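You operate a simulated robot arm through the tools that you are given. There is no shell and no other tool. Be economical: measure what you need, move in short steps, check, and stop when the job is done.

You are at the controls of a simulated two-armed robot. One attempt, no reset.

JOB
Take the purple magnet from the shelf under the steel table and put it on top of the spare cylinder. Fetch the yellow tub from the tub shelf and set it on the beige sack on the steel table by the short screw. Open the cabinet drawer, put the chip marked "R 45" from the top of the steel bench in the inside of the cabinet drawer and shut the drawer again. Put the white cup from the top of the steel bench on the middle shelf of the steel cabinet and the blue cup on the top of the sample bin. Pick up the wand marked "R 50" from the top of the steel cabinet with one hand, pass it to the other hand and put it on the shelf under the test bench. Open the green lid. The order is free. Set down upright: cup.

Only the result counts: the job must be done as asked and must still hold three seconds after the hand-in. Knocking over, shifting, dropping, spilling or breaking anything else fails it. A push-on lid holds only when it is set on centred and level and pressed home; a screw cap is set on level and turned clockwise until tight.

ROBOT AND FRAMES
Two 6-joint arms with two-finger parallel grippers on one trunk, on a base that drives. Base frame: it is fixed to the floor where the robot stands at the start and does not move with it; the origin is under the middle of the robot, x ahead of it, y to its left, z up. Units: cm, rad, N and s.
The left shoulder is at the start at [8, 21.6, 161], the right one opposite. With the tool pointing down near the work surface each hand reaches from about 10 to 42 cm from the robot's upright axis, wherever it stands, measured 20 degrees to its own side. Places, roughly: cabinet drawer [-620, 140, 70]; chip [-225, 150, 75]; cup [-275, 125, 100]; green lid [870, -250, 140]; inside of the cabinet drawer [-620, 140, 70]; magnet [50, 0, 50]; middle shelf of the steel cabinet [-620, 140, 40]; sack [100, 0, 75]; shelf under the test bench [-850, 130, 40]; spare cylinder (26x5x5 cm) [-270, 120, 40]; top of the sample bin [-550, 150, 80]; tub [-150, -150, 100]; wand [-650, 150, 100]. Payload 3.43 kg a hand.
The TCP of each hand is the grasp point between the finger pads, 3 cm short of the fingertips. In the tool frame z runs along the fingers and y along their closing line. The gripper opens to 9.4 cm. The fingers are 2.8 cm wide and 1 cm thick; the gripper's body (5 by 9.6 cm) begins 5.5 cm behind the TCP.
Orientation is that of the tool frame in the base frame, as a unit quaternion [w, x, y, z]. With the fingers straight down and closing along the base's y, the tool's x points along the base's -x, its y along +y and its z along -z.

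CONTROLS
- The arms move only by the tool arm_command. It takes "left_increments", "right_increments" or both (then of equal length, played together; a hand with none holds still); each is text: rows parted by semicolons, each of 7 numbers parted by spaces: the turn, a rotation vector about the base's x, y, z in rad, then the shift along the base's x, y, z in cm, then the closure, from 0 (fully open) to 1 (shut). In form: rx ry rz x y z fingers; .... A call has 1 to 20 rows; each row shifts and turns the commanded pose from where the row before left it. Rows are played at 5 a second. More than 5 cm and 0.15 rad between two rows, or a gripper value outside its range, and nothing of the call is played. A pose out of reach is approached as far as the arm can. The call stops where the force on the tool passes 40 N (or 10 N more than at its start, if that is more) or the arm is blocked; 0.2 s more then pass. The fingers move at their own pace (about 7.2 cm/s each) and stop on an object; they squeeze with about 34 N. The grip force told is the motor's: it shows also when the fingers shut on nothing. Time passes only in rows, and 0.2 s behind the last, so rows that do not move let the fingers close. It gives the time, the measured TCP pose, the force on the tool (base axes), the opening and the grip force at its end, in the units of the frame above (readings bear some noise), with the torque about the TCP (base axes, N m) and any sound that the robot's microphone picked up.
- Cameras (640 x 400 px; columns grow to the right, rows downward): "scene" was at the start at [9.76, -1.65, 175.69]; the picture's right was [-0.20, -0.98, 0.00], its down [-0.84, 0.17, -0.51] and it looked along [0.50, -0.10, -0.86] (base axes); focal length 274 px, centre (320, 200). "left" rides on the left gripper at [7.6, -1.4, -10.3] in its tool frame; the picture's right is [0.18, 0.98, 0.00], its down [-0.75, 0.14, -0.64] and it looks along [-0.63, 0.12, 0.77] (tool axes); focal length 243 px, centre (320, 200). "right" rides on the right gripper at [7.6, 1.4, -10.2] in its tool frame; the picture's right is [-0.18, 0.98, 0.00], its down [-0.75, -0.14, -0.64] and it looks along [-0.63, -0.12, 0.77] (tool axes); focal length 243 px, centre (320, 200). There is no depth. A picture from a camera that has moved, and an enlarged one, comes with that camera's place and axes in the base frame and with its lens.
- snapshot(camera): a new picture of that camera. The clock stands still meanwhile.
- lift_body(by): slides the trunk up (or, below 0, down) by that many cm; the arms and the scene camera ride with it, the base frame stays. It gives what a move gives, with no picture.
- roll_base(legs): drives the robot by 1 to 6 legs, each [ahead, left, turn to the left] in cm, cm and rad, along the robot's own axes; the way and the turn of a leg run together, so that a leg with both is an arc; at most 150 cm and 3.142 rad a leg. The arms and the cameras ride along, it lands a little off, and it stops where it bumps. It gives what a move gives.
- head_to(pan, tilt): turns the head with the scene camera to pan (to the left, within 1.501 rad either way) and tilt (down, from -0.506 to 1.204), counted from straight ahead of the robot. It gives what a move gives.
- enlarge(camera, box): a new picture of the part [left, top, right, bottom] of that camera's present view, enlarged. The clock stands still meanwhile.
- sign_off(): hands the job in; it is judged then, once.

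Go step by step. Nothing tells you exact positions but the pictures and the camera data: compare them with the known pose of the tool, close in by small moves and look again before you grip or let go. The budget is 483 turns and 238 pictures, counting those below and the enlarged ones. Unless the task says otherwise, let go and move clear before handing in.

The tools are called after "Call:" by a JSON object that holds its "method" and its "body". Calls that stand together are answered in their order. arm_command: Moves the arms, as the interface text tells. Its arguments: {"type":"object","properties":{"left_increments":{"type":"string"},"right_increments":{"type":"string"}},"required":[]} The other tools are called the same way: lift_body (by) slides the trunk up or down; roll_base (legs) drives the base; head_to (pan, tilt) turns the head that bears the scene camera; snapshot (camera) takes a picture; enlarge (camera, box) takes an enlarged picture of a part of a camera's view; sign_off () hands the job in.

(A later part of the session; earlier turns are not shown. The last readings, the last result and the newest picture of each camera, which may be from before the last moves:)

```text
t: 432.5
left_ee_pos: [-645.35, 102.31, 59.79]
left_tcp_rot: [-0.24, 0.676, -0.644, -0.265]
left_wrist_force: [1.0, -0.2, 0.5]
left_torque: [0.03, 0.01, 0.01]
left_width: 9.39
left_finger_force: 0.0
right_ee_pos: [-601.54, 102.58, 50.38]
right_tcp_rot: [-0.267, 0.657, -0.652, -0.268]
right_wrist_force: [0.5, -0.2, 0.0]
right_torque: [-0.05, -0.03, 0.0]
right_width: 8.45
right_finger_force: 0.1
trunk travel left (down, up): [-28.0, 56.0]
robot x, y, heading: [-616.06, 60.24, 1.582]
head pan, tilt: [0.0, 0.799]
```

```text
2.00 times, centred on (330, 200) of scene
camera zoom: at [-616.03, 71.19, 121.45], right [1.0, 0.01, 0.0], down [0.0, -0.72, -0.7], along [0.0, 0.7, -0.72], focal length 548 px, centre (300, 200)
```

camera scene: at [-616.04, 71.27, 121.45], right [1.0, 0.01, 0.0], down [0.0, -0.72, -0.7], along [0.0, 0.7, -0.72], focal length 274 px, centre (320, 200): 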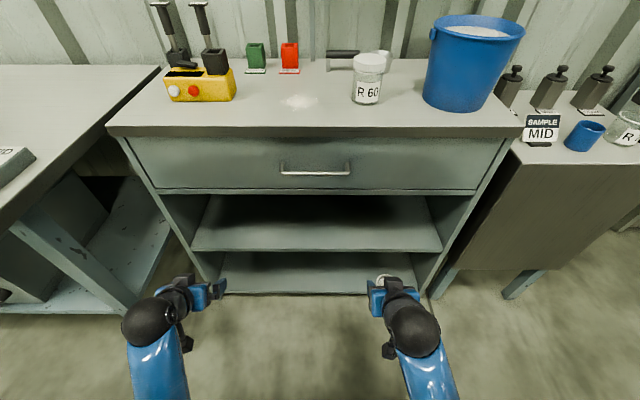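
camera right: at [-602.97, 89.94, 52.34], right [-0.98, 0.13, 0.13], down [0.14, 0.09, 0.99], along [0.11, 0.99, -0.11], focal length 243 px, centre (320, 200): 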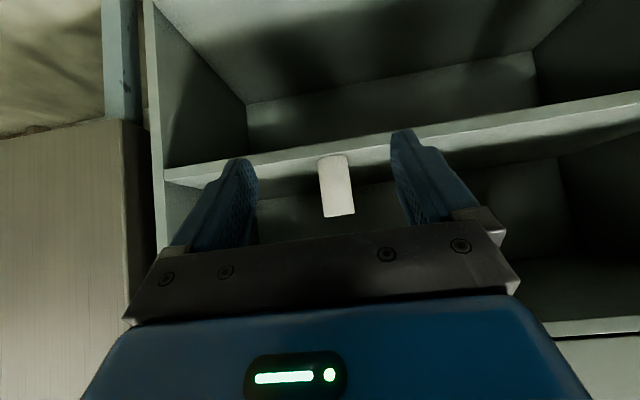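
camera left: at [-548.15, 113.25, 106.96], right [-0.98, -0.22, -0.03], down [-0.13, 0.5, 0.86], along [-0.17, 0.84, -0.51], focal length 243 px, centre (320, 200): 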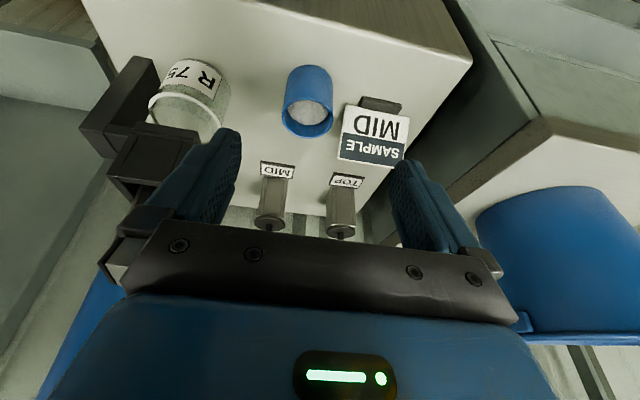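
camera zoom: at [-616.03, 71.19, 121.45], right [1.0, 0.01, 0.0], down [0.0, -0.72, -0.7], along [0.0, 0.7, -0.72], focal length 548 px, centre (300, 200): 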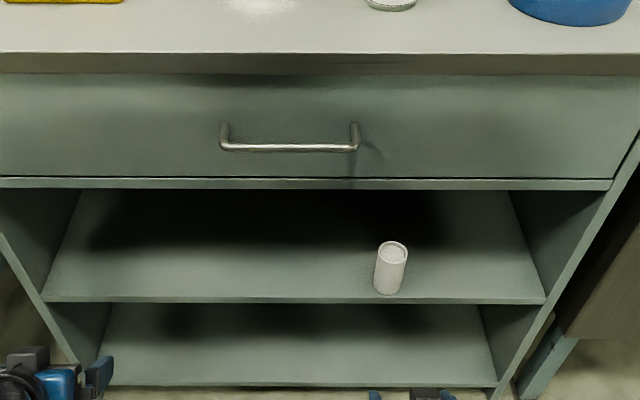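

White cup placed. While here with both hands free, I look at the wands on the cabinet top: raise the trunk, zoom.

Call:
{"method": "roll_base", "body": {"legs": [[-15, 0, -0.008]]}}

Call:
{"method": "lift_body", "body": {"by": 40}}

Call:
{"method": "enlarge", "body": {"camera": "scene", "box": [180, 80, 420, 230]}}

```text
t: 433.9
left_ee_pos: [-645.01, 87.46, 59.7]
left_tcp_rot: [-0.242, 0.672, -0.648, -0.265]
left_wrist_force: [0.5, -1.0, 0.1]
left_torque: [0.0, -0.01, -0.03]
left_width: 9.38
left_finger_force: 0.2
right_ee_pos: [-601.17, 87.36, 50.32]
right_tcp_rot: [0.269, -0.654, 0.655, 0.267]
right_wrist_force: [0.9, -0.2, 0.7]
right_torque: [0.01, 0.0, 0.03]
right_width: 8.45
right_finger_force: 0.1
trunk travel left (down, up): [-28.0, 56.0]
robot x, y, heading: [-616.06, 45.59, 1.566]
head pan, tilt: [0.0, 0.799]
```

```text
t: 437.7
left_ee_pos: [-645.07, 87.44, 99.64]
left_tcp_rot: [-0.241, 0.673, -0.647, -0.264]
left_wrist_force: [-0.4, -0.2, -0.6]
left_torque: [0.05, 0.0, -0.01]
left_width: 9.42
left_finger_force: 0.0
right_ee_pos: [-601.2, 87.47, 90.34]
right_tcp_rot: [0.268, -0.654, 0.655, 0.266]
right_wrist_force: [0.2, 0.3, 0.1]
right_torque: [-0.05, -0.04, 0.04]
right_width: 8.48
right_finger_force: 0.1
trunk travel left (down, up): [-68.0, 16.0]
robot x, y, heading: [-616.28, 45.43, 1.572]
head pan, tilt: [0.0, 0.799]
```

```text
2.67 times, centred on (300, 155) of scene
camera zoom: at [-615.93, 56.23, 161.44], right [1.0, 0.0, 0.0], down [0.0, -0.72, -0.7], along [0.0, 0.7, -0.72], focal length 730 px, centre (373, 320)
```

zoom: 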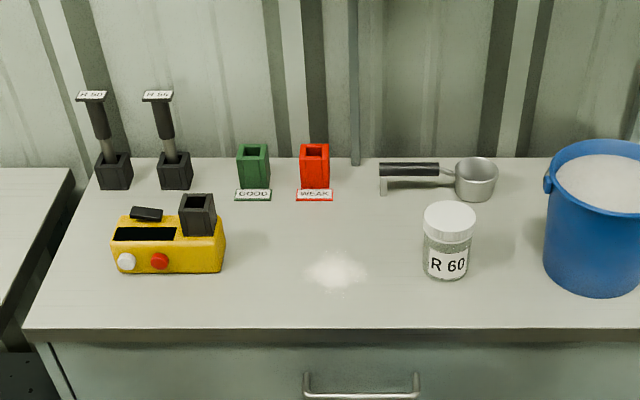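

Call:
{"method": "enlarge", "body": {"camera": "scene", "box": [200, 105, 270, 155]}}

```text
8.00 times, centred on (235, 130) of scene
camera zoom: at [-615.93, 56.23, 161.44], right [1.0, 0.0, 0.0], down [0.0, -0.72, -0.7], along [0.0, 0.7, -0.72], focal length 2190 px, centre (1000, 760)
```

zoom: 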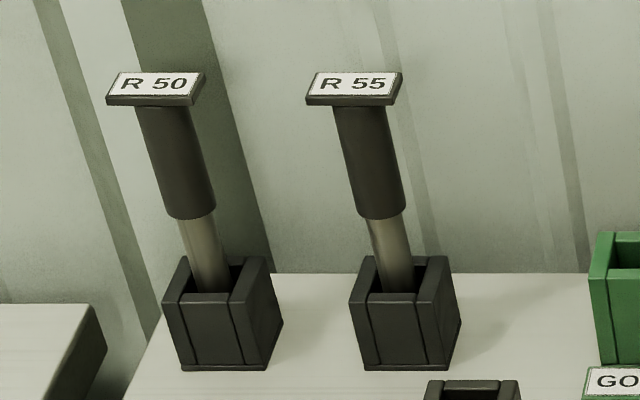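

R 50 is the left wand, upright in its holder near [-659,159.5], grip z≈97–105. I prepare: lower the trunk, strafe left, and raise the left hand pointing forward.

Call:
{"method": "roll_base", "body": {"legs": [[0, 21, 0]]}}

Call:
{"method": "lift_body", "body": {"by": -18}}

Call:
{"method": "arm_command", "body": {"left_increments": "0.09 0 0 0.8 0 4.2 0;0.09 0 0 0.8 0 4.2 0;0.09 0 0 0.8 0 4.2 0;0.09 0 0 0.8 0 4.2 0;0.09 0 0 0.8 0 4.2 0"}}

Call:
{"method": "snapshot", "body": {"camera": "left"}}

Call:
{"method": "snapshot", "body": {"camera": "scene"}}

```text
t: 439.4
left_ee_pos: [-666.32, 87.59, 99.8]
left_tcp_rot: [-0.24, 0.673, -0.647, -0.265]
left_wrist_force: [0.2, 0.5, -0.8]
left_torque: [0.0, 0.0, 0.03]
left_width: 9.38
left_finger_force: 0.1
right_ee_pos: [-622.45, 87.57, 90.33]
right_tcp_rot: [0.268, -0.653, 0.656, 0.267]
right_wrist_force: [-0.5, 0.8, -0.6]
right_torque: [-0.01, -0.01, 0.01]
right_width: 8.46
right_finger_force: 0.1
trunk travel left (down, up): [-68.0, 16.0]
robot x, y, heading: [-637.21, 45.59, 1.574]
head pan, tilt: [0.0, 0.799]
```

```text
t: 441.4
left_ee_pos: [-666.58, 87.62, 81.73]
left_tcp_rot: [-0.24, 0.674, -0.647, -0.265]
left_wrist_force: [-0.3, 0.4, -0.3]
left_torque: [0.02, 0.01, -0.01]
left_width: 9.39
left_finger_force: 0.1
right_ee_pos: [-622.59, 87.47, 72.33]
right_tcp_rot: [0.269, -0.654, 0.655, 0.266]
right_wrist_force: [-0.4, -1.2, 0.3]
right_torque: [0.03, 0.0, -0.02]
right_width: 8.45
right_finger_force: 0.1
trunk travel left (down, up): [-50.0, 34.0]
robot x, y, heading: [-637.55, 45.65, 1.567]
head pan, tilt: [0.0, 0.799]
```

```text
t: 442.6
left_ee_pos: [-664.68, 96.14, 96.86]
left_tcp_rot: [-0.386, 0.602, -0.572, -0.402]
left_wrist_force: [0.3, -0.8, -0.8]
left_torque: [0.03, -0.02, 0.01]
left_width: 9.39
left_finger_force: 0.0
left hand out of reach, approached as far as the arm can: row 1, 2, 3, 4, 5
right_ee_pos: [-622.62, 87.55, 72.26]
right_tcp_rot: [0.268, -0.654, 0.655, 0.267]
right_wrist_force: [-0.5, 0.4, 1.1]
right_torque: [0.0, -0.02, 0.0]
right_width: 8.47
right_finger_force: 0.1
trunk travel left (down, up): [-50.0, 34.0]
robot x, y, heading: [-637.65, 45.64, 1.569]
head pan, tilt: [0.0, 0.799]
```

```text
90 pictures are left
camera left: at [-662.74, 83.72, 93.62], right [-0.98, -0.12, -0.17], down [-0.13, -0.32, 0.94], along [-0.17, 0.94, 0.29], focal length 243 px, centre (320, 200)
```

left: 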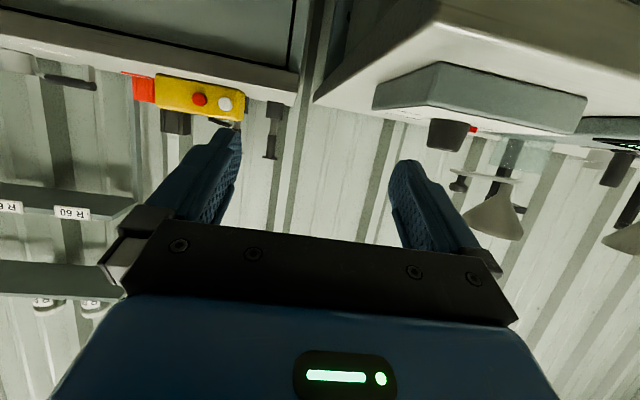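

```text
89 pictures are left
camera scene: at [-637.44, 56.34, 143.43], right [1.0, 0.0, 0.0], down [0.0, -0.72, -0.7], along [0.0, 0.7, -0.72], focal length 274 px, centre (320, 200)
```

scene: 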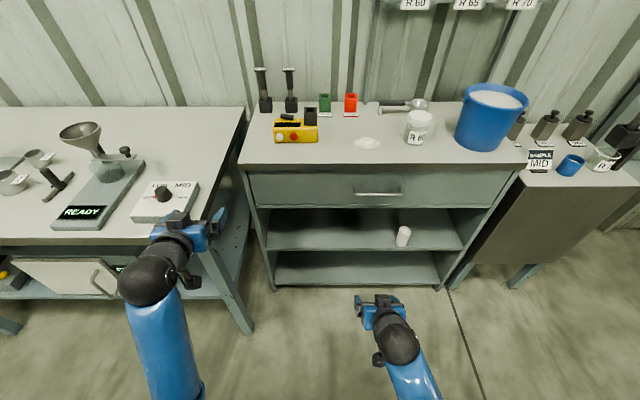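

I raise slightly and align x to −658.8, then roll ahead 22 cm.

Call:
{"method": "arm_command", "body": {"left_increments": "0 0 0 2 2 2 0;0 0 0 2 2 2 0;0 0 0 1.9 2 1.5 0"}}

Call:
{"method": "roll_base", "body": {"legs": [[22, 0, 0]]}}

Call:
{"method": "snapshot", "body": {"camera": "left"}}

Call:
{"method": "snapshot", "body": {"camera": "scene"}}

```text
t: 443.4
left_ee_pos: [-658.67, 102.13, 102.46]
left_tcp_rot: [-0.384, 0.603, -0.572, -0.402]
left_wrist_force: [0.1, 1.0, -0.1]
left_torque: [-0.02, -0.01, -0.02]
left_width: 9.41
left_finger_force: 0.1
right_ee_pos: [-622.65, 87.52, 72.31]
right_tcp_rot: [0.268, -0.653, 0.656, 0.266]
right_wrist_force: [0.4, -0.7, 0.0]
right_torque: [0.0, 0.01, -0.04]
right_width: 8.46
right_finger_force: 0.1
trunk travel left (down, up): [-50.0, 34.0]
robot x, y, heading: [-637.68, 45.47, 1.563]
head pan, tilt: [0.0, 0.799]
```

```text
t: 445.0
left_ee_pos: [-658.74, 123.88, 102.71]
left_tcp_rot: [-0.385, 0.602, -0.571, -0.403]
left_wrist_force: [0.3, -0.4, -0.2]
left_torque: [0.04, -0.01, 0.01]
left_width: 9.4
left_finger_force: 0.1
right_ee_pos: [-622.86, 109.4, 72.24]
right_tcp_rot: [-0.268, 0.655, -0.654, -0.267]
right_wrist_force: [1.5, -0.1, 0.5]
right_torque: [-0.02, 0.02, 0.03]
right_width: 8.48
right_finger_force: 0.1
trunk travel left (down, up): [-50.0, 34.0]
robot x, y, heading: [-637.53, 67.48, 1.57]
head pan, tilt: [0.0, 0.799]
```

```text
88 pictures are left
camera left: at [-656.84, 111.52, 99.33], right [-0.98, -0.12, -0.17], down [-0.13, -0.31, 0.94], along [-0.17, 0.94, 0.29], focal length 243 px, centre (320, 200)
```

left: 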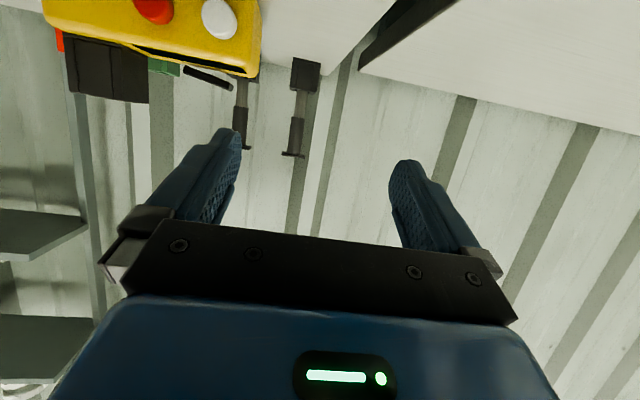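

```text
87 pictures are left
camera scene: at [-637.43, 78.13, 143.45], right [1.0, 0.0, 0.0], down [0.0, -0.72, -0.7], along [0.0, 0.7, -0.72], focal length 274 px, centre (320, 200)
```

scene: 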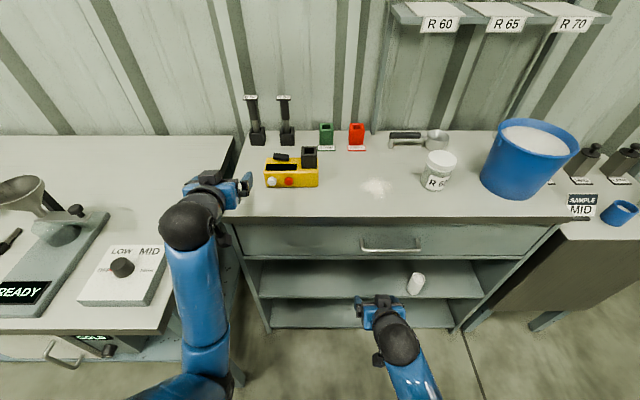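

Wand at ≈[-658.4,157.6], grip z 99–105. I extend the left hand toward it, checking midway.

Call:
{"method": "arm_command", "body": {"left_increments": "0 0 0 0 4 0 0.15;0 0 0 0 4 0 0.15;0 0 0 0 4 0 0.15;0 0 0 0.2 4 0 0.15;0 0 0 0.2 4 0 0.15;0 0 0 0 4 0 0.15"}}

Call:
{"method": "snapshot", "body": {"camera": "left"}}

Call:
{"method": "enlarge", "body": {"camera": "scene", "box": [180, 70, 340, 210]}}

```text
t: 446.4
left_ee_pos: [-658.44, 148.04, 102.46]
left_tcp_rot: [-0.384, 0.604, -0.571, -0.403]
left_wrist_force: [0.7, 0.0, -0.5]
left_torque: [0.01, -0.01, -0.01]
left_width: 7.99
left_finger_force: 0.0
right_ee_pos: [-622.68, 109.45, 72.29]
right_tcp_rot: [-0.267, 0.655, -0.655, -0.266]
right_wrist_force: [0.7, 0.7, -0.1]
right_torque: [0.01, 0.01, -0.01]
right_width: 8.46
right_finger_force: 0.1
trunk travel left (down, up): [-50.0, 34.0]
robot x, y, heading: [-637.44, 67.35, 1.569]
head pan, tilt: [0.0, 0.799]
```

```text
86 pictures are left
camera left: at [-656.39, 135.69, 99.29], right [-0.98, -0.12, -0.17], down [-0.13, -0.31, 0.94], along [-0.17, 0.94, 0.29], focal length 243 px, centre (320, 200)
```

left: 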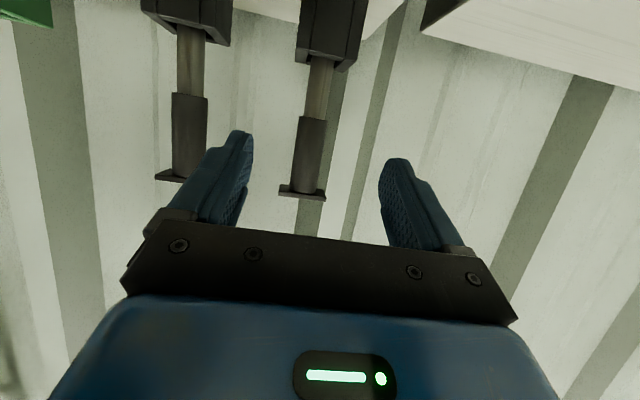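

```text
2.86 times, centred on (260, 140) of scene
camera zoom: at [-637.43, 78.29, 143.43], right [1.0, 0.0, 0.0], down [0.0, -0.72, -0.7], along [0.0, 0.7, -0.72], focal length 782 px, centre (491, 371)
```

zoom: 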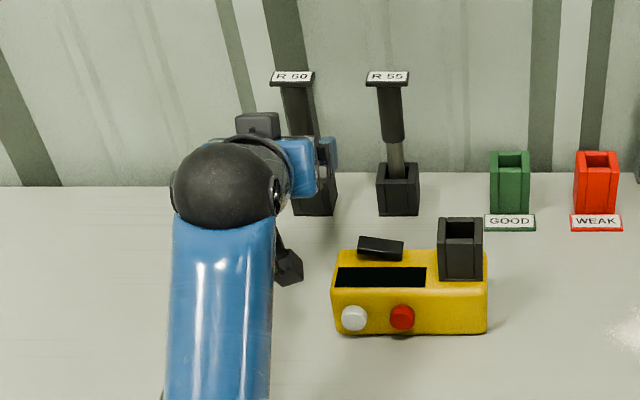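

Aligned. I move the last 9.5 cm and close.

Call:
{"method": "arm_command", "body": {"left_increments": "0 0 0 0 3.5 0 0.15;0 0 0 0 3.5 0 0.15;0 0 0 0 2.5 0 0.15;0 0 0 0 0 0 0.6;0 0 0 0 0 0 1;0 0 0 0 0 0 1;0 0 0 0 0 0 1"}}

Call:
{"method": "snapshot", "body": {"camera": "left"}}

```text
t: 448.0
left_ee_pos: [-658.38, 157.42, 102.63]
left_tcp_rot: [-0.385, 0.603, -0.571, -0.403]
left_wrist_force: [-0.2, 0.7, 0.9]
left_torque: [0.07, 0.01, -0.01]
left_width: 2.93
left_finger_force: 34.0
right_ee_pos: [-622.63, 109.46, 72.36]
right_tcp_rot: [-0.268, 0.655, -0.654, -0.266]
right_wrist_force: [0.2, -0.5, -0.4]
right_torque: [0.02, 0.05, -0.02]
right_width: 8.45
right_finger_force: 0.0
trunk travel left (down, up): [-50.0, 34.0]
robot x, y, heading: [-637.63, 67.27, 1.573]
head pan, tilt: [0.0, 0.799]
```

```text
84 pictures are left
camera left: at [-656.35, 145.03, 99.38], right [-0.98, -0.12, -0.17], down [-0.13, -0.31, 0.94], along [-0.17, 0.94, 0.29], focal length 243 px, centre (320, 200)
```

left: 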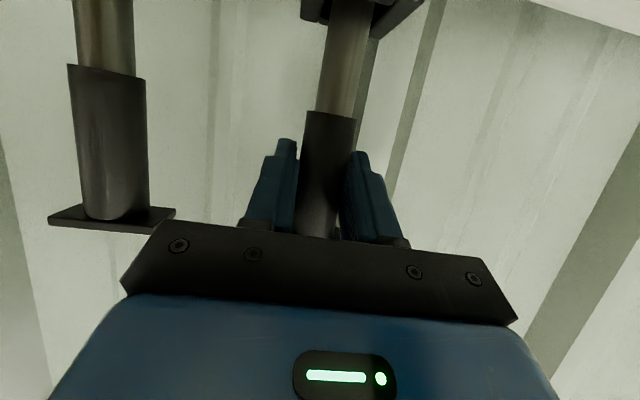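

Gripped (2.9 cm). I lift straight up using the trunk.

Call:
{"method": "lift_body", "body": {"by": 14}}

Call:
{"method": "snapshot", "body": {"camera": "left"}}

Call:
{"method": "enlarge", "body": {"camera": "scene", "box": [180, 70, 340, 210]}}

```text
t: 449.7
left_ee_pos: [-658.35, 157.49, 116.46]
left_tcp_rot: [-0.385, 0.603, -0.571, -0.403]
left_wrist_force: [-0.7, -0.3, -1.3]
left_torque: [-0.02, 0.0, 0.01]
left_width: 2.92
left_finger_force: 34.2
right_ee_pos: [-622.7, 109.38, 86.21]
right_tcp_rot: [-0.268, 0.655, -0.654, -0.267]
right_wrist_force: [-0.1, -0.7, 0.4]
right_torque: [0.02, 0.02, -0.01]
right_width: 8.47
right_finger_force: 0.0
trunk travel left (down, up): [-64.0, 20.0]
robot x, y, heading: [-637.72, 67.49, 1.571]
head pan, tilt: [0.0, 0.799]
```

```text
83 pictures are left
camera left: at [-656.35, 145.05, 113.33], right [-0.98, -0.12, -0.17], down [-0.13, -0.31, 0.94], along [-0.17, 0.94, 0.29], focal length 243 px, centre (320, 200)
```

left: 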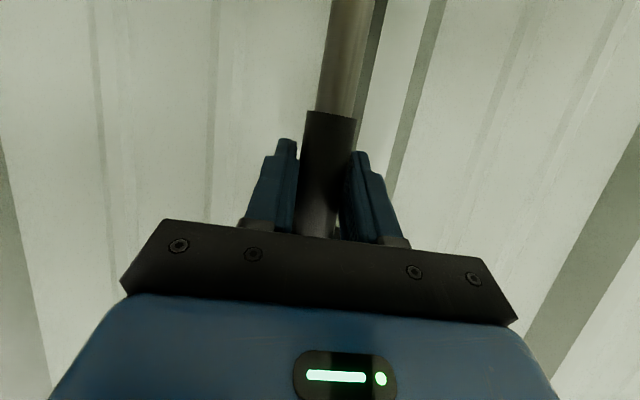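

```text
2.86 times, centred on (260, 140) of scene
camera zoom: at [-637.45, 78.23, 157.43], right [1.0, 0.0, 0.0], down [0.0, -0.72, -0.7], along [0.0, 0.7, -0.72], focal length 782 px, centre (491, 371)
```

zoom: 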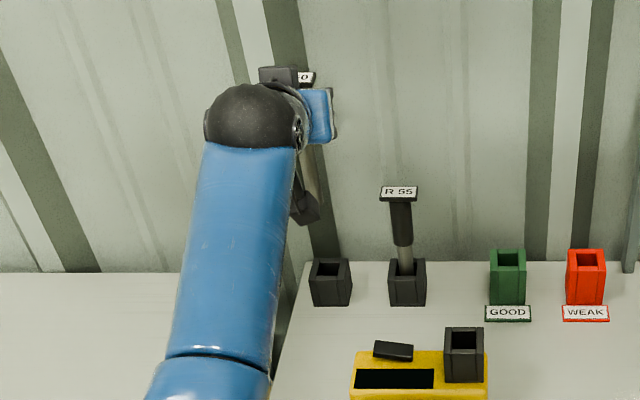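

The wand is out of its holder. I raise more, back away, and look at it.

Call:
{"method": "lift_body", "body": {"by": 18}}

Call:
{"method": "roll_base", "body": {"legs": [[-70, 0, 0]]}}

Call:
{"method": "snapshot", "body": {"camera": "scene"}}

Call:
{"method": "snapshot", "body": {"camera": "right"}}

```text
t: 451.7
left_ee_pos: [-658.4, 157.4, 134.56]
left_tcp_rot: [-0.384, 0.603, -0.572, -0.402]
left_wrist_force: [0.1, 0.0, -1.6]
left_torque: [-0.01, 0.0, 0.01]
left_width: 2.93
left_finger_force: 34.5
right_ee_pos: [-622.75, 109.43, 104.18]
right_tcp_rot: [-0.268, 0.655, -0.654, -0.266]
right_wrist_force: [0.5, 0.0, -0.6]
right_torque: [-0.02, -0.02, -0.01]
right_width: 8.48
right_finger_force: 0.1
trunk travel left (down, up): [-82.0, 2.0]
robot x, y, heading: [-637.61, 67.64, 1.566]
head pan, tilt: [0.0, 0.799]
```

```text
t: 455.5
left_ee_pos: [-658.42, 87.58, 134.52]
left_tcp_rot: [-0.383, 0.604, -0.572, -0.402]
left_wrist_force: [-0.4, 1.8, -1.6]
left_torque: [0.0, 0.0, 0.0]
left_width: 2.91
left_finger_force: 33.9
right_ee_pos: [-622.77, 39.49, 104.21]
right_tcp_rot: [-0.267, 0.656, -0.654, -0.266]
right_wrist_force: [0.4, 0.0, -1.0]
right_torque: [-0.03, -0.03, -0.02]
right_width: 8.48
right_finger_force: 0.1
trunk travel left (down, up): [-82.0, 2.0]
robot x, y, heading: [-637.73, -2.46, 1.576]
head pan, tilt: [0.0, 0.799]
```

```text
81 pictures are left
camera scene: at [-637.43, 8.42, 175.42], right [1.0, 0.0, 0.0], down [0.0, -0.72, -0.7], along [0.0, 0.7, -0.72], focal length 274 px, centre (320, 200)
```

scene: 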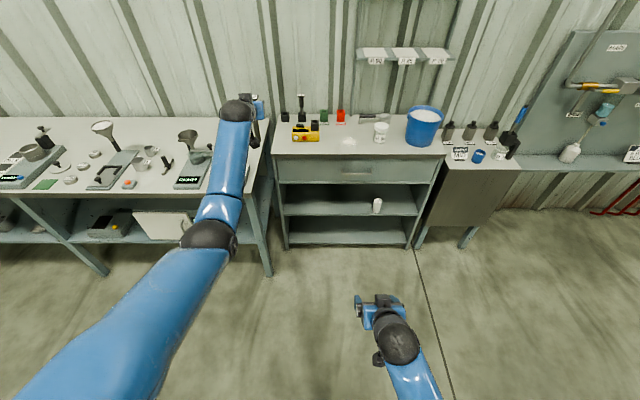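

```text
80 pictures are left
camera right: at [-624.27, 26.98, 106.22], right [-0.98, 0.13, 0.13], down [0.14, 0.09, 0.99], along [0.12, 0.99, -0.11], focal length 243 px, centre (320, 200)
```

right: 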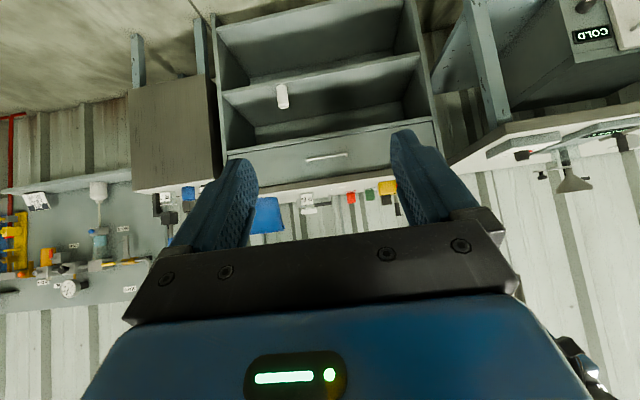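

Handover: I bring the wand in front with the left tool yawed right, and yaw the right tool left at a staging place.

Call:
{"method": "arm_command", "body": {"left_increments": "0 0 -0.1 2 -3.7 -0.8 1;0 0 -0.1 2 -3.7 -0.8 1;0 0 -0.1 2 -3.7 -0.8 1;0 0 -0.1 2 -3.7 -0.8 1;0 0 -0.1 2 -3.7 -0.8 1;0 0 -0.1 2 -3.7 -0.8 1;0 0 -0.1 2 -3.7 -0.8 1;0 0 -0.1 2 -3.7 -0.8 1;0 0 -0.1 2 -3.7 -0.8 1;0 0 -0.1 2 -3.7 -0.8 1", "right_increments": "0 0 0.1 1 0.5 0.5 0;0 0 0.1 1 0.5 0.5 0;0 0 0.1 1 0.5 0.5 0;0 0 0.1 1 0.5 0.5 0;0 0 0.1 1 0.5 0.5 0;0 0 0.1 1 0.5 0.5 0;0 0 0.1 1 0.5 0.5 0;0 0 0.1 1 0.5 0.5 0;0 0 0.1 1 0.5 0.5 0;0 0 0.1 1 0.5 0.5 0"}}

Call:
{"method": "head_to", "body": {"pan": 0, "tilt": 0.9}}

Call:
{"method": "snapshot", "body": {"camera": "scene"}}

Call:
{"method": "snapshot", "body": {"camera": "right"}}

```text
t: 457.7
left_ee_pos: [-638.32, 50.29, 126.41]
left_tcp_rot: [0.53, -0.256, 0.79, 0.171]
left_wrist_force: [-0.1, 0.1, -1.2]
left_torque: [0.02, 0.03, -0.01]
left_width: 2.93
left_finger_force: 34.3
right_ee_pos: [-612.51, 44.3, 109.25]
right_tcp_rot: [-0.107, 0.889, -0.259, -0.363]
right_wrist_force: [0.1, -1.0, 0.9]
right_torque: [-0.01, 0.02, 0.0]
right_width: 9.38
right_finger_force: 0.2
trunk travel left (down, up): [-82.0, 2.0]
robot x, y, heading: [-637.5, -2.34, 1.57]
head pan, tilt: [0.0, 0.799]
```

```text
t: 458.4
left_ee_pos: [-638.31, 50.28, 126.29]
left_tcp_rot: [0.53, -0.256, 0.791, 0.169]
left_wrist_force: [-0.5, 0.5, -1.8]
left_torque: [0.0, 0.0, 0.01]
left_width: 2.93
left_finger_force: 34.0
right_ee_pos: [-612.68, 44.45, 109.22]
right_tcp_rot: [-0.107, 0.888, -0.26, -0.363]
right_wrist_force: [0.5, 0.4, -0.6]
right_torque: [0.02, -0.01, 0.03]
right_width: 9.41
right_finger_force: 0.1
trunk travel left (down, up): [-82.0, 2.0]
robot x, y, heading: [-637.49, -2.81, 1.574]
head pan, tilt: [0.0, 0.901]
```

```text
79 pictures are left
camera scene: at [-637.36, 7.62, 174.65], right [1.0, 0.0, 0.0], down [0.0, -0.78, -0.62], along [0.0, 0.62, -0.78], focal length 274 px, centre (320, 200)
```

scene: 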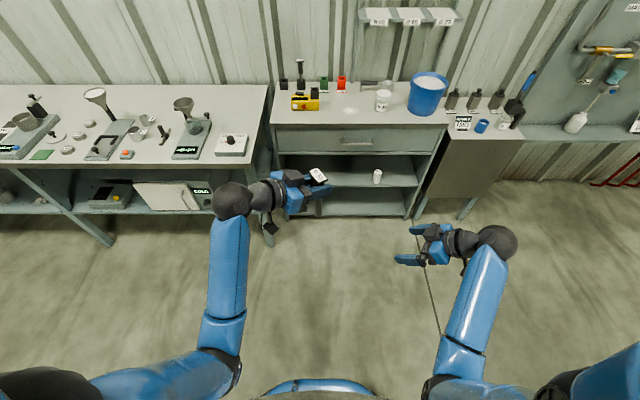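

```text
78 pictures are left
camera right: at [-602.91, 36.41, 111.25], right [-0.64, -0.76, 0.13], down [0.0, 0.17, 0.99], along [-0.77, 0.63, -0.11], focal length 243 px, centre (320, 200)
```

right: 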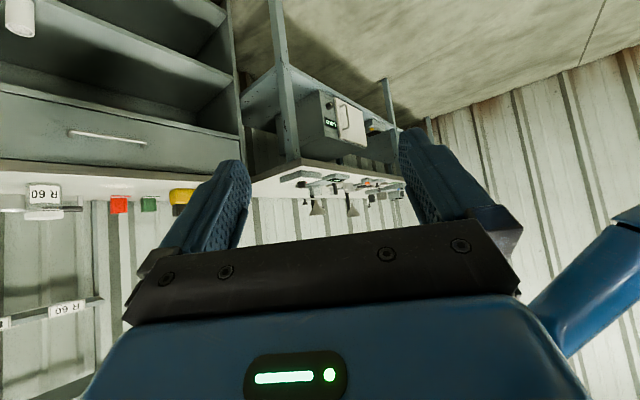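

Call:
{"method": "enlarge", "body": {"camera": "scene", "box": [240, 140, 380, 240]}}

Call:
{"method": "snapshot", "body": {"camera": "left"}}

```text
4.00 times, centred on (310, 190) of scene
camera zoom: at [-637.36, 7.62, 174.65], right [1.0, 0.0, 0.0], down [0.0, -0.78, -0.62], along [0.0, 0.62, -0.78], focal length 1095 px, centre (360, 240)
```

zoom: 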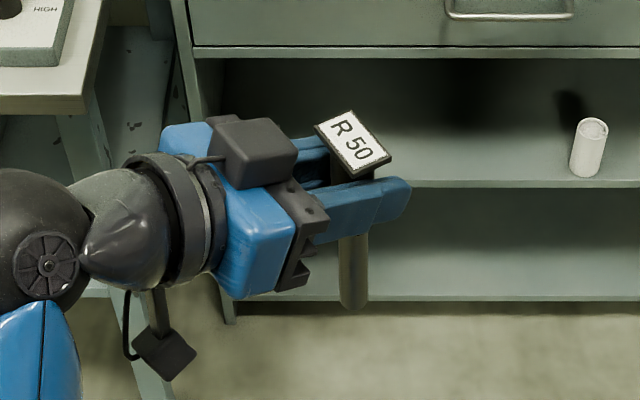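

```text
76 pictures are left
camera left: at [-647.63, 41.83, 123.16], right [-0.63, 0.76, -0.17], down [-0.33, -0.06, 0.94], along [0.7, 0.65, 0.29], focal length 243 px, centre (320, 200)
```

left: 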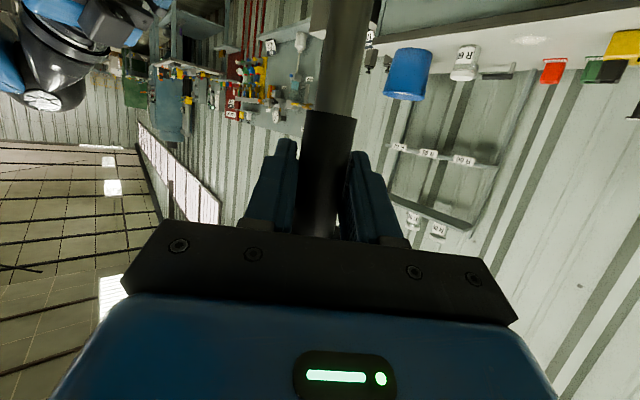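

The wand hangs vertical; its free shaft spans z≈114–123. I bring the right hand to a pre-grasp pose beside the shaft.

Call:
{"method": "arm_command", "body": {"right_increments": "0 0 0 -3.5 0 2 0.35;0 0 0 -3.5 0 2 0.35;0 0 0 -3.5 0 2 0.35;0 0 0 -3 0 2 0.35;0 0 0 -1.5 0 0.8 0.35"}}

Call:
{"method": "snapshot", "body": {"camera": "right"}}

Call:
{"method": "enlarge", "body": {"camera": "scene", "box": [240, 140, 400, 260]}}

```text
t: 459.6
left_ee_pos: [-638.51, 50.34, 126.25]
left_tcp_rot: [0.53, -0.256, 0.79, 0.17]
left_wrist_force: [0.0, -0.4, -2.2]
left_torque: [0.04, 0.02, 0.01]
left_width: 2.92
left_finger_force: 34.1
right_ee_pos: [-627.95, 44.46, 118.02]
right_tcp_rot: [-0.107, 0.888, -0.26, -0.363]
right_wrist_force: [-0.5, -0.4, -0.1]
right_torque: [0.02, 0.04, -0.03]
right_width: 6.12
right_finger_force: 0.1
trunk travel left (down, up): [-82.0, 2.0]
robot x, y, heading: [-637.71, -2.7, 1.571]
head pan, tilt: [0.0, 0.901]
```

```text
75 pictures are left
camera right: at [-618.16, 36.53, 119.97], right [-0.64, -0.76, 0.13], down [0.0, 0.17, 0.99], along [-0.77, 0.63, -0.11], focal length 243 px, centre (320, 200)
```

right: 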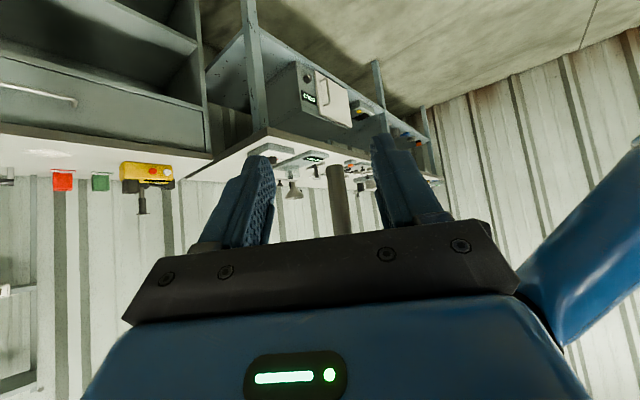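

```text
3.33 times, centred on (320, 200) of scene
camera zoom: at [-637.49, 7.63, 174.65], right [1.0, 0.0, 0.0], down [0.0, -0.78, -0.62], along [0.0, 0.62, -0.78], focal length 913 px, centre (320, 200)
```

zoom: 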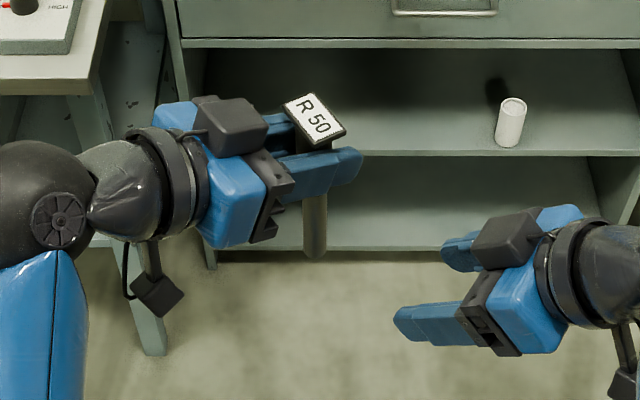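

The shaft is centred between the right fingers. I move in and close, then check both grips.

Call:
{"method": "arm_command", "body": {"right_increments": "0 0 0 -2.6 1.5 0 0.35;0 0 0 -2.6 1.5 0 0.35;0 0 0 -2.5 1.5 0 0.35;0 0 0 -2.5 1.4 0 0.35;0 0 0 0 0 0 0.7;0 0 0 0 0 0 1;0 0 0 0 0 0 1;0 0 0 0 0 0 1"}}

Call:
{"method": "snapshot", "body": {"camera": "right"}}

Call:
{"method": "enlarge", "body": {"camera": "scene", "box": [240, 140, 400, 260]}}

```text
t: 460.6
left_ee_pos: [-639.29, 50.97, 126.3]
left_tcp_rot: [0.525, -0.265, 0.789, 0.18]
left_wrist_force: [-3.5, 3.3, 0.2]
left_torque: [0.02, -0.03, 0.08]
left_width: 2.9
left_finger_force: 33.9
right_ee_pos: [-636.94, 50.03, 117.84]
right_tcp_rot: [-0.107, 0.889, -0.264, -0.358]
right_wrist_force: [3.7, -1.7, -1.1]
right_torque: [0.22, 0.29, -0.04]
right_width: 6.12
right_finger_force: 0.0
trunk travel left (down, up): [-82.0, 2.0]
robot x, y, heading: [-637.84, -2.54, 1.569]
head pan, tilt: [0.0, 0.901]
stopped in row 4 (left hand): the force on the tool passed its limit at 61 N (the readings are from after the stop); the commanded pose is now the measured one
```

```text
73 pictures are left
camera right: at [-627.25, 41.97, 119.96], right [-0.65, -0.75, 0.13], down [-0.01, 0.17, 0.99], along [-0.76, 0.64, -0.11], focal length 243 px, centre (320, 200)
```

right: 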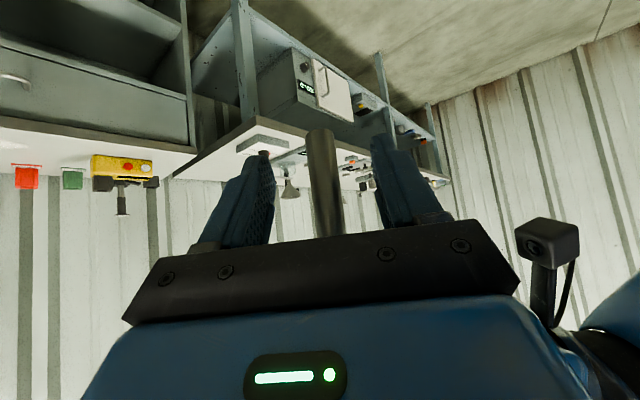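

```text
3.33 times, centred on (320, 200) of scene
camera zoom: at [-637.51, 7.7, 174.64], right [1.0, 0.0, 0.0], down [0.0, -0.78, -0.62], along [0.0, 0.62, -0.78], focal length 913 px, centre (320, 200)
```

zoom: 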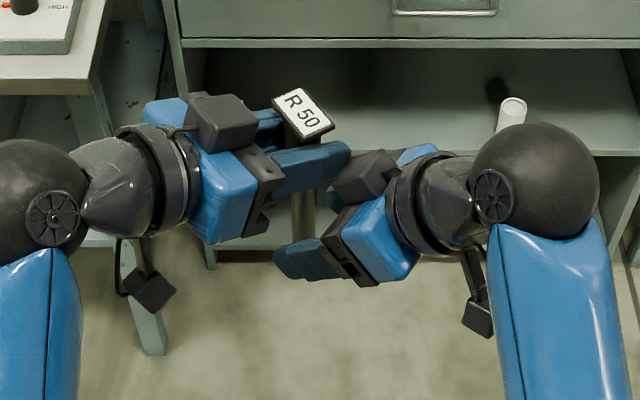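

The right palm's top touched the left fingertips. I back off, flatten the right tool's pitch by 0.6 rad, and look.

Call:
{"method": "arm_command", "body": {"right_increments": "0 0 0 3.4 -2.2 0 0.35;0 0 0 3.4 -2.2 0 0.35;0.065 0.101 0 0 0 0 0.35;0.065 0.101 0 0 0 0 0.35;0.065 0.101 0 0 0 0 0.35;0.065 0.101 0 0 0 0 0.35;0.065 0.101 0 0 0 -0.5 0.35"}}

Call:
{"method": "snapshot", "body": {"camera": "right"}}

Call:
{"method": "snapshot", "body": {"camera": "left"}}

```text
t: 462.2
left_ee_pos: [-639.29, 50.86, 126.38]
left_tcp_rot: [0.525, -0.264, 0.789, 0.179]
left_wrist_force: [0.3, -0.4, -1.7]
left_torque: [0.0, 0.02, 0.01]
left_width: 2.94
left_finger_force: 33.9
right_ee_pos: [-630.07, 45.58, 117.42]
right_tcp_rot: [-0.181, 0.741, -0.223, -0.607]
right_wrist_force: [-0.2, 0.8, 0.0]
right_torque: [-0.01, 0.0, -0.03]
right_width: 6.11
right_finger_force: 0.0
trunk travel left (down, up): [-82.0, 2.0]
robot x, y, heading: [-637.68, -2.64, 1.577]
head pan, tilt: [0.0, 0.901]
```

```text
71 pictures are left
camera right: at [-621.28, 38.06, 111.97], right [-0.57, -0.8, 0.18], down [0.48, -0.14, 0.87], along [-0.67, 0.58, 0.47], focal length 243 px, centre (320, 200)
```

right: 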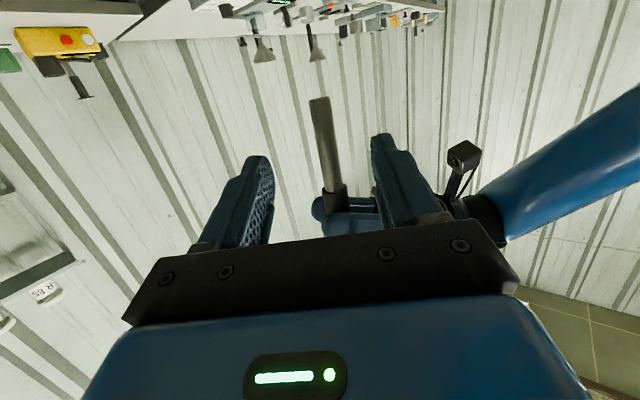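

```text
70 pictures are left
camera left: at [-648.22, 42.14, 123.1], right [-0.65, 0.74, -0.16], down [-0.32, -0.08, 0.94], along [0.69, 0.67, 0.29], focal length 243 px, centre (320, 200)
```

left: 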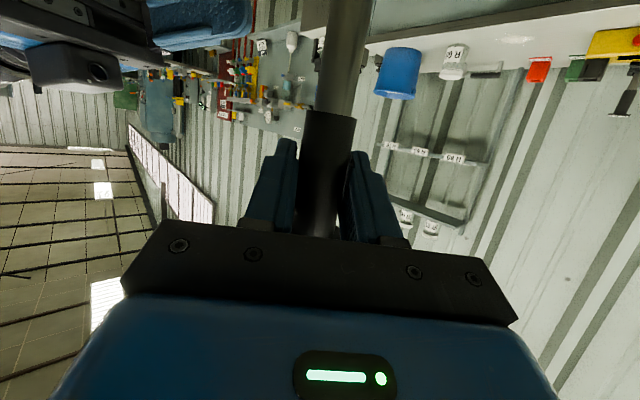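

Now the shaft sits well between the right fingers. I move in and close.

Call:
{"method": "arm_command", "body": {"right_increments": "0 0 0 -2.3 1.4 0 0.35;0 0 0 -2.3 1.4 0 0.35;0 0 0 -2.3 1.4 0 0.35;0 0 0 -2.1 1.2 0 0.35;0 0 0 0 0 0 0.7;0 0 0 0 0 0 1;0 0 0 0 0 0 1;0 0 0 0 0 0 1"}}

Call:
{"method": "snapshot", "body": {"camera": "right"}}

```text
t: 464.0
left_ee_pos: [-639.08, 50.81, 126.27]
left_tcp_rot: [0.525, -0.264, 0.789, 0.179]
left_wrist_force: [-4.0, -12.5, 0.6]
left_torque: [-0.44, 0.6, 0.03]
left_width: 2.93
left_finger_force: 34.4
right_ee_pos: [-638.85, 51.05, 117.34]
right_tcp_rot: [-0.179, 0.742, -0.222, -0.607]
right_wrist_force: [3.4, 13.2, -0.7]
right_torque: [-0.71, -0.24, -0.09]
right_width: 2.27
right_finger_force: 33.9
trunk travel left (down, up): [-82.0, 2.0]
robot x, y, heading: [-637.73, -2.46, 1.574]
head pan, tilt: [0.0, 0.901]
```

```text
69 pictures are left
camera right: at [-630.14, 43.58, 111.99], right [-0.57, -0.8, 0.18], down [0.48, -0.14, 0.87], along [-0.67, 0.58, 0.46], focal length 243 px, centre (320, 200)
```

right: 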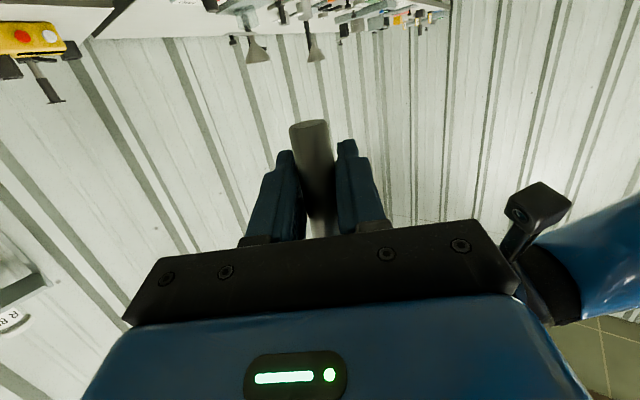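

Both hands hold it. I open the left hand and withdraw it.

Call:
{"method": "arm_command", "body": {"left_increments": "0 0 0 0 0 0 0.5;0 0 0 0 0 0 0.2;0 0 0 0 0 0 0;0 0 0 -2.5 -1.6 0 0;0 0 0 -3.5 -2.2 0 0;0 0 0 -3.5 -2.2 0 0;0 0 0 -4 -1 0 0;0 0 0 -4 0 0 0"}}

Call:
{"method": "snapshot", "body": {"camera": "scene"}}

```text
t: 465.8
left_ee_pos: [-656.71, 43.94, 126.27]
left_tcp_rot: [0.526, -0.263, 0.789, 0.178]
left_wrist_force: [0.0, -0.4, -0.4]
left_torque: [0.01, 0.01, -0.02]
left_width: 9.36
left_finger_force: 0.2
right_ee_pos: [-639.08, 51.07, 117.34]
right_tcp_rot: [-0.179, 0.742, -0.221, -0.607]
right_wrist_force: [0.0, -0.2, 0.0]
right_torque: [0.04, 0.0, -0.03]
right_width: 2.23
right_finger_force: 33.6
trunk travel left (down, up): [-82.0, 2.0]
robot x, y, heading: [-637.79, -2.71, 1.572]
head pan, tilt: [0.0, 0.901]
```

```text
68 pictures are left
camera scene: at [-637.62, 7.69, 174.64], right [1.0, 0.0, 0.0], down [0.0, -0.78, -0.62], along [0.0, 0.62, -0.78], focal length 274 px, centre (320, 200)
```

scene: 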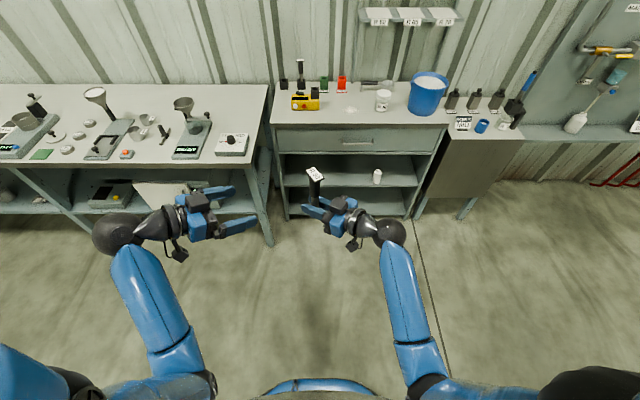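

The wand is in the right hand. I move west in front of the test bench and look at its lower shelf.

Call:
{"method": "roll_base", "body": {"legs": [[0, 150, 0], [0, 20, 0]]}}

Call:
{"method": "head_to", "body": {"pan": 0.2, "tilt": 0.65}}

Call:
{"method": "snapshot", "body": {"camera": "scene"}}

```text
t: 474.5
left_ee_pos: [-826.28, 46.14, 126.32]
left_tcp_rot: [0.524, -0.257, 0.793, 0.175]
left_wrist_force: [1.3, 0.4, 0.2]
left_torque: [0.02, 0.01, 0.02]
left_width: 9.39
left_finger_force: 0.0
right_ee_pos: [-808.49, 52.92, 117.46]
right_tcp_rot: [-0.185, 0.739, -0.229, -0.606]
right_wrist_force: [0.3, -0.8, 0.5]
right_torque: [0.0, 0.01, 0.03]
right_width: 2.23
right_finger_force: 33.7
trunk travel left (down, up): [-82.0, 2.0]
robot x, y, heading: [-808.65, -1.05, 1.557]
head pan, tilt: [0.0, 0.901]
```

```text
t: 475.2
left_ee_pos: [-826.62, 46.17, 126.31]
left_tcp_rot: [0.527, -0.256, 0.792, 0.174]
left_wrist_force: [-0.3, 0.9, -0.3]
left_torque: [0.02, 0.02, -0.03]
left_width: 9.43
left_finger_force: 0.1
right_ee_pos: [-808.83, 52.98, 117.51]
right_tcp_rot: [-0.186, 0.74, -0.229, -0.605]
right_wrist_force: [-0.2, 0.8, -0.5]
right_torque: [-0.05, -0.04, -0.01]
right_width: 2.25
right_finger_force: 34.0
trunk travel left (down, up): [-82.0, 2.0]
robot x, y, heading: [-808.52, -0.86, 1.554]
head pan, tilt: [0.201, 0.649]
```

```text
67 pictures are left
camera scene: at [-809.76, 10.41, 176.7], right [0.98, 0.18, 0.0], down [0.11, -0.6, -0.8], along [-0.15, 0.78, -0.61], focal length 274 px, centre (320, 200)
```

scene: 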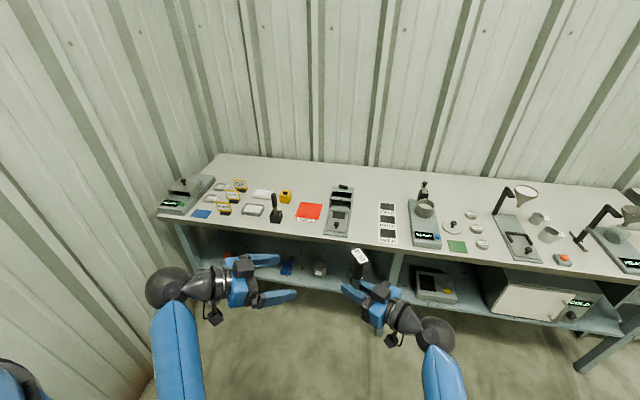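

I lower the trunk to look at the lower shelf.

Call:
{"method": "lift_body", "body": {"by": -40}}

Call:
{"method": "head_to", "body": {"pan": 0.1, "tilt": 0.5}}

Call:
{"method": "snapshot", "body": {"camera": "scene"}}

```text
t: 479.1
left_ee_pos: [-826.71, 46.09, 86.3]
left_tcp_rot: [0.527, -0.257, 0.791, 0.175]
left_wrist_force: [0.1, 0.6, 0.0]
left_torque: [0.01, 0.03, -0.04]
left_width: 9.4
left_finger_force: 0.2
right_ee_pos: [-808.95, 52.86, 77.41]
right_tcp_rot: [-0.184, 0.741, -0.228, -0.604]
right_wrist_force: [0.4, 0.3, -1.0]
right_torque: [-0.04, 0.01, -0.01]
right_width: 2.25
right_finger_force: 34.4
trunk travel left (down, up): [-42.0, 42.0]
robot x, y, heading: [-808.46, -0.76, 1.557]
head pan, tilt: [0.201, 0.649]
```

```text
t: 479.8
left_ee_pos: [-826.85, 46.02, 86.25]
left_tcp_rot: [0.527, -0.256, 0.791, 0.174]
left_wrist_force: [0.8, -0.4, 0.5]
left_torque: [-0.01, 0.0, 0.0]
left_width: 9.4
left_finger_force: 0.2
right_ee_pos: [-808.94, 52.88, 77.33]
right_tcp_rot: [-0.185, 0.74, -0.229, -0.605]
right_wrist_force: [0.1, -0.2, 0.8]
right_torque: [0.0, 0.0, 0.01]
right_width: 2.24
right_finger_force: 33.7
trunk travel left (down, up): [-42.0, 42.0]
robot x, y, heading: [-808.43, -0.77, 1.554]
head pan, tilt: [0.099, 0.499]
```

```text
66 pictures are left
camera scene: at [-809.09, 10.95, 138.03], right [1.0, 0.08, 0.0], down [0.04, -0.48, -0.88], along [-0.07, 0.87, -0.48], focal length 274 px, centre (320, 200)
```

scene: 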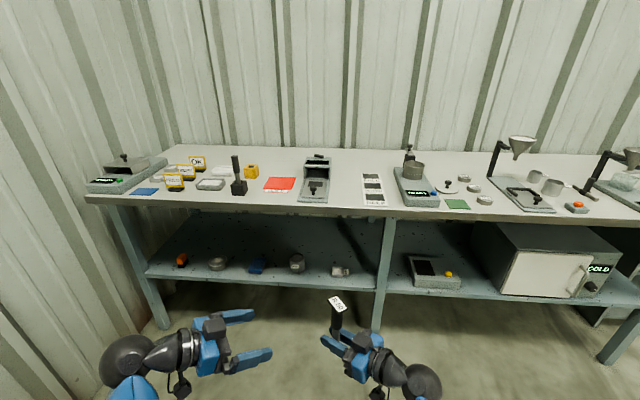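

Call:
{"method": "enlarge", "body": {"camera": "scene", "box": [130, 200, 400, 340]}}

Call:
{"method": "snapshot", "body": {"camera": "right"}}

```text
2.37 times, centred on (265, 270) of scene
camera zoom: at [-809.09, 10.95, 138.03], right [1.0, 0.08, 0.0], down [0.04, -0.48, -0.88], along [-0.07, 0.87, -0.48], focal length 649 px, centre (450, 34)
```

zoom: 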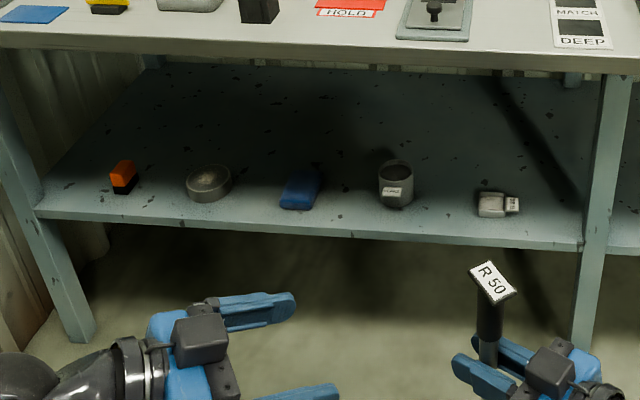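

```text
64 pictures are left
camera right: at [-800.28, 45.21, 71.99], right [-0.58, -0.79, 0.18], down [0.48, -0.15, 0.87], along [-0.66, 0.59, 0.46], focal length 243 px, centre (320, 200)
```

right: 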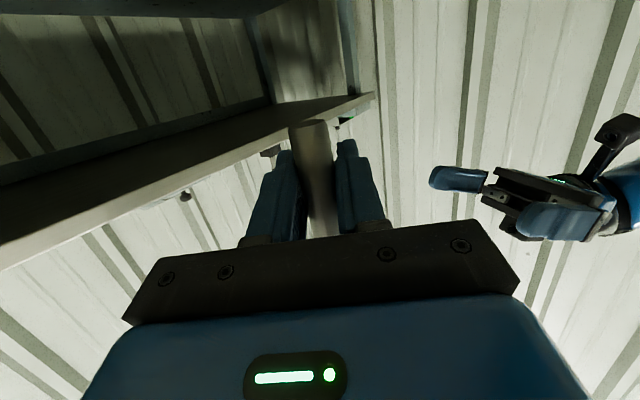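

Front of the shelf is lined with small objects; the area behind (y≈125–160) is free. I'll lay the wand there: yaw and pitch the right hand first, then roll it so the wand is horizontal.

Call:
{"method": "arm_command", "body": {"right_increments": "0 0 -0.143 1 0 0.5 1;0 0 -0.143 1 0 0.5 1;0 0 -0.143 1 0 0.5 1;0 0 -0.143 1 0 0.5 1;0 0 -0.143 1 0 0.5 1;0 0 -0.143 1 0 0.5 1;0 0 -0.143 1 0 0.5 1;-0.12 0 0 0 0 0 1;-0.12 0 0 0 0 0 1;-0.12 0 0 0 0 0 1;-0.12 0 0 0 0 0 1;-0.12 0 0 0 0 0 1"}}

Call:
{"method": "arm_command", "body": {"right_increments": "0 0.099 -0.099 0 0 0 1;0 0.099 -0.099 0 0 0 1;0 0.099 -0.099 0 0 0 1;0 0.099 -0.099 0 0 0 1;0 0.099 -0.099 0 0 0 1;0 0.099 -0.099 0 0 0 1;0 0.099 -0.099 0 0 0 1;0 0.099 -0.099 0 0 0 1;0 0.099 -0.099 0 0 0 1;0 0.099 -0.099 0 0 0 1;0 0.099 -0.099 0 0 0 1;0 0.099 -0.099 0 0 0 1"}}

Call:
{"method": "snapshot", "body": {"camera": "scene"}}

```text
t: 482.4
left_ee_pos: [-826.73, 46.19, 86.21]
left_tcp_rot: [0.527, -0.257, 0.791, 0.175]
left_wrist_force: [0.0, -0.7, -0.3]
left_torque: [-0.03, -0.03, -0.01]
left_width: 9.41
left_finger_force: 0.1
right_ee_pos: [-801.96, 52.85, 81.0]
right_tcp_rot: [0.272, -0.65, 0.662, 0.256]
right_wrist_force: [-0.5, -0.4, -0.1]
right_torque: [-0.07, 0.03, -0.05]
right_width: 2.25
right_finger_force: 33.7
trunk travel left (down, up): [-42.0, 42.0]
robot x, y, heading: [-808.74, -1.0, 1.553]
head pan, tilt: [0.099, 0.499]
```

```text
t: 485.0
left_ee_pos: [-826.78, 46.11, 86.25]
left_tcp_rot: [0.527, -0.256, 0.792, 0.173]
left_wrist_force: [0.2, -1.0, 0.4]
left_torque: [-0.03, 0.01, 0.01]
left_width: 9.43
left_finger_force: 0.1
right_ee_pos: [-802.01, 52.88, 81.0]
right_tcp_rot: [-0.032, 0.05, 0.927, 0.37]
right_wrist_force: [1.1, 0.1, -0.1]
right_torque: [0.04, 0.09, -0.01]
right_width: 2.24
right_finger_force: 34.1
trunk travel left (down, up): [-42.0, 42.0]
robot x, y, heading: [-808.66, -0.68, 1.555]
head pan, tilt: [0.099, 0.499]
```

```text
63 pictures are left
camera scene: at [-809.09, 10.94, 138.04], right [1.0, 0.08, 0.0], down [0.04, -0.48, -0.88], along [-0.07, 0.87, -0.48], focal length 274 px, centre (320, 200)
```

scene: 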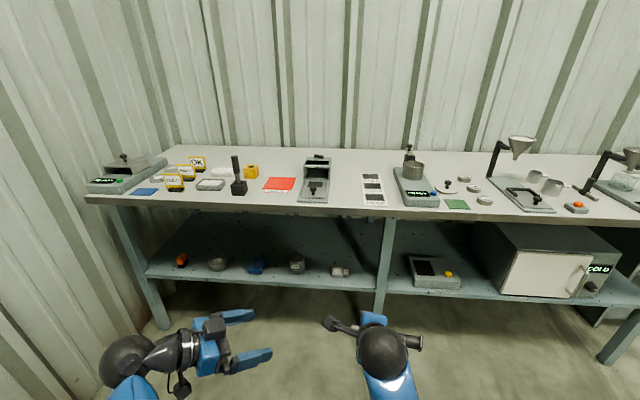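

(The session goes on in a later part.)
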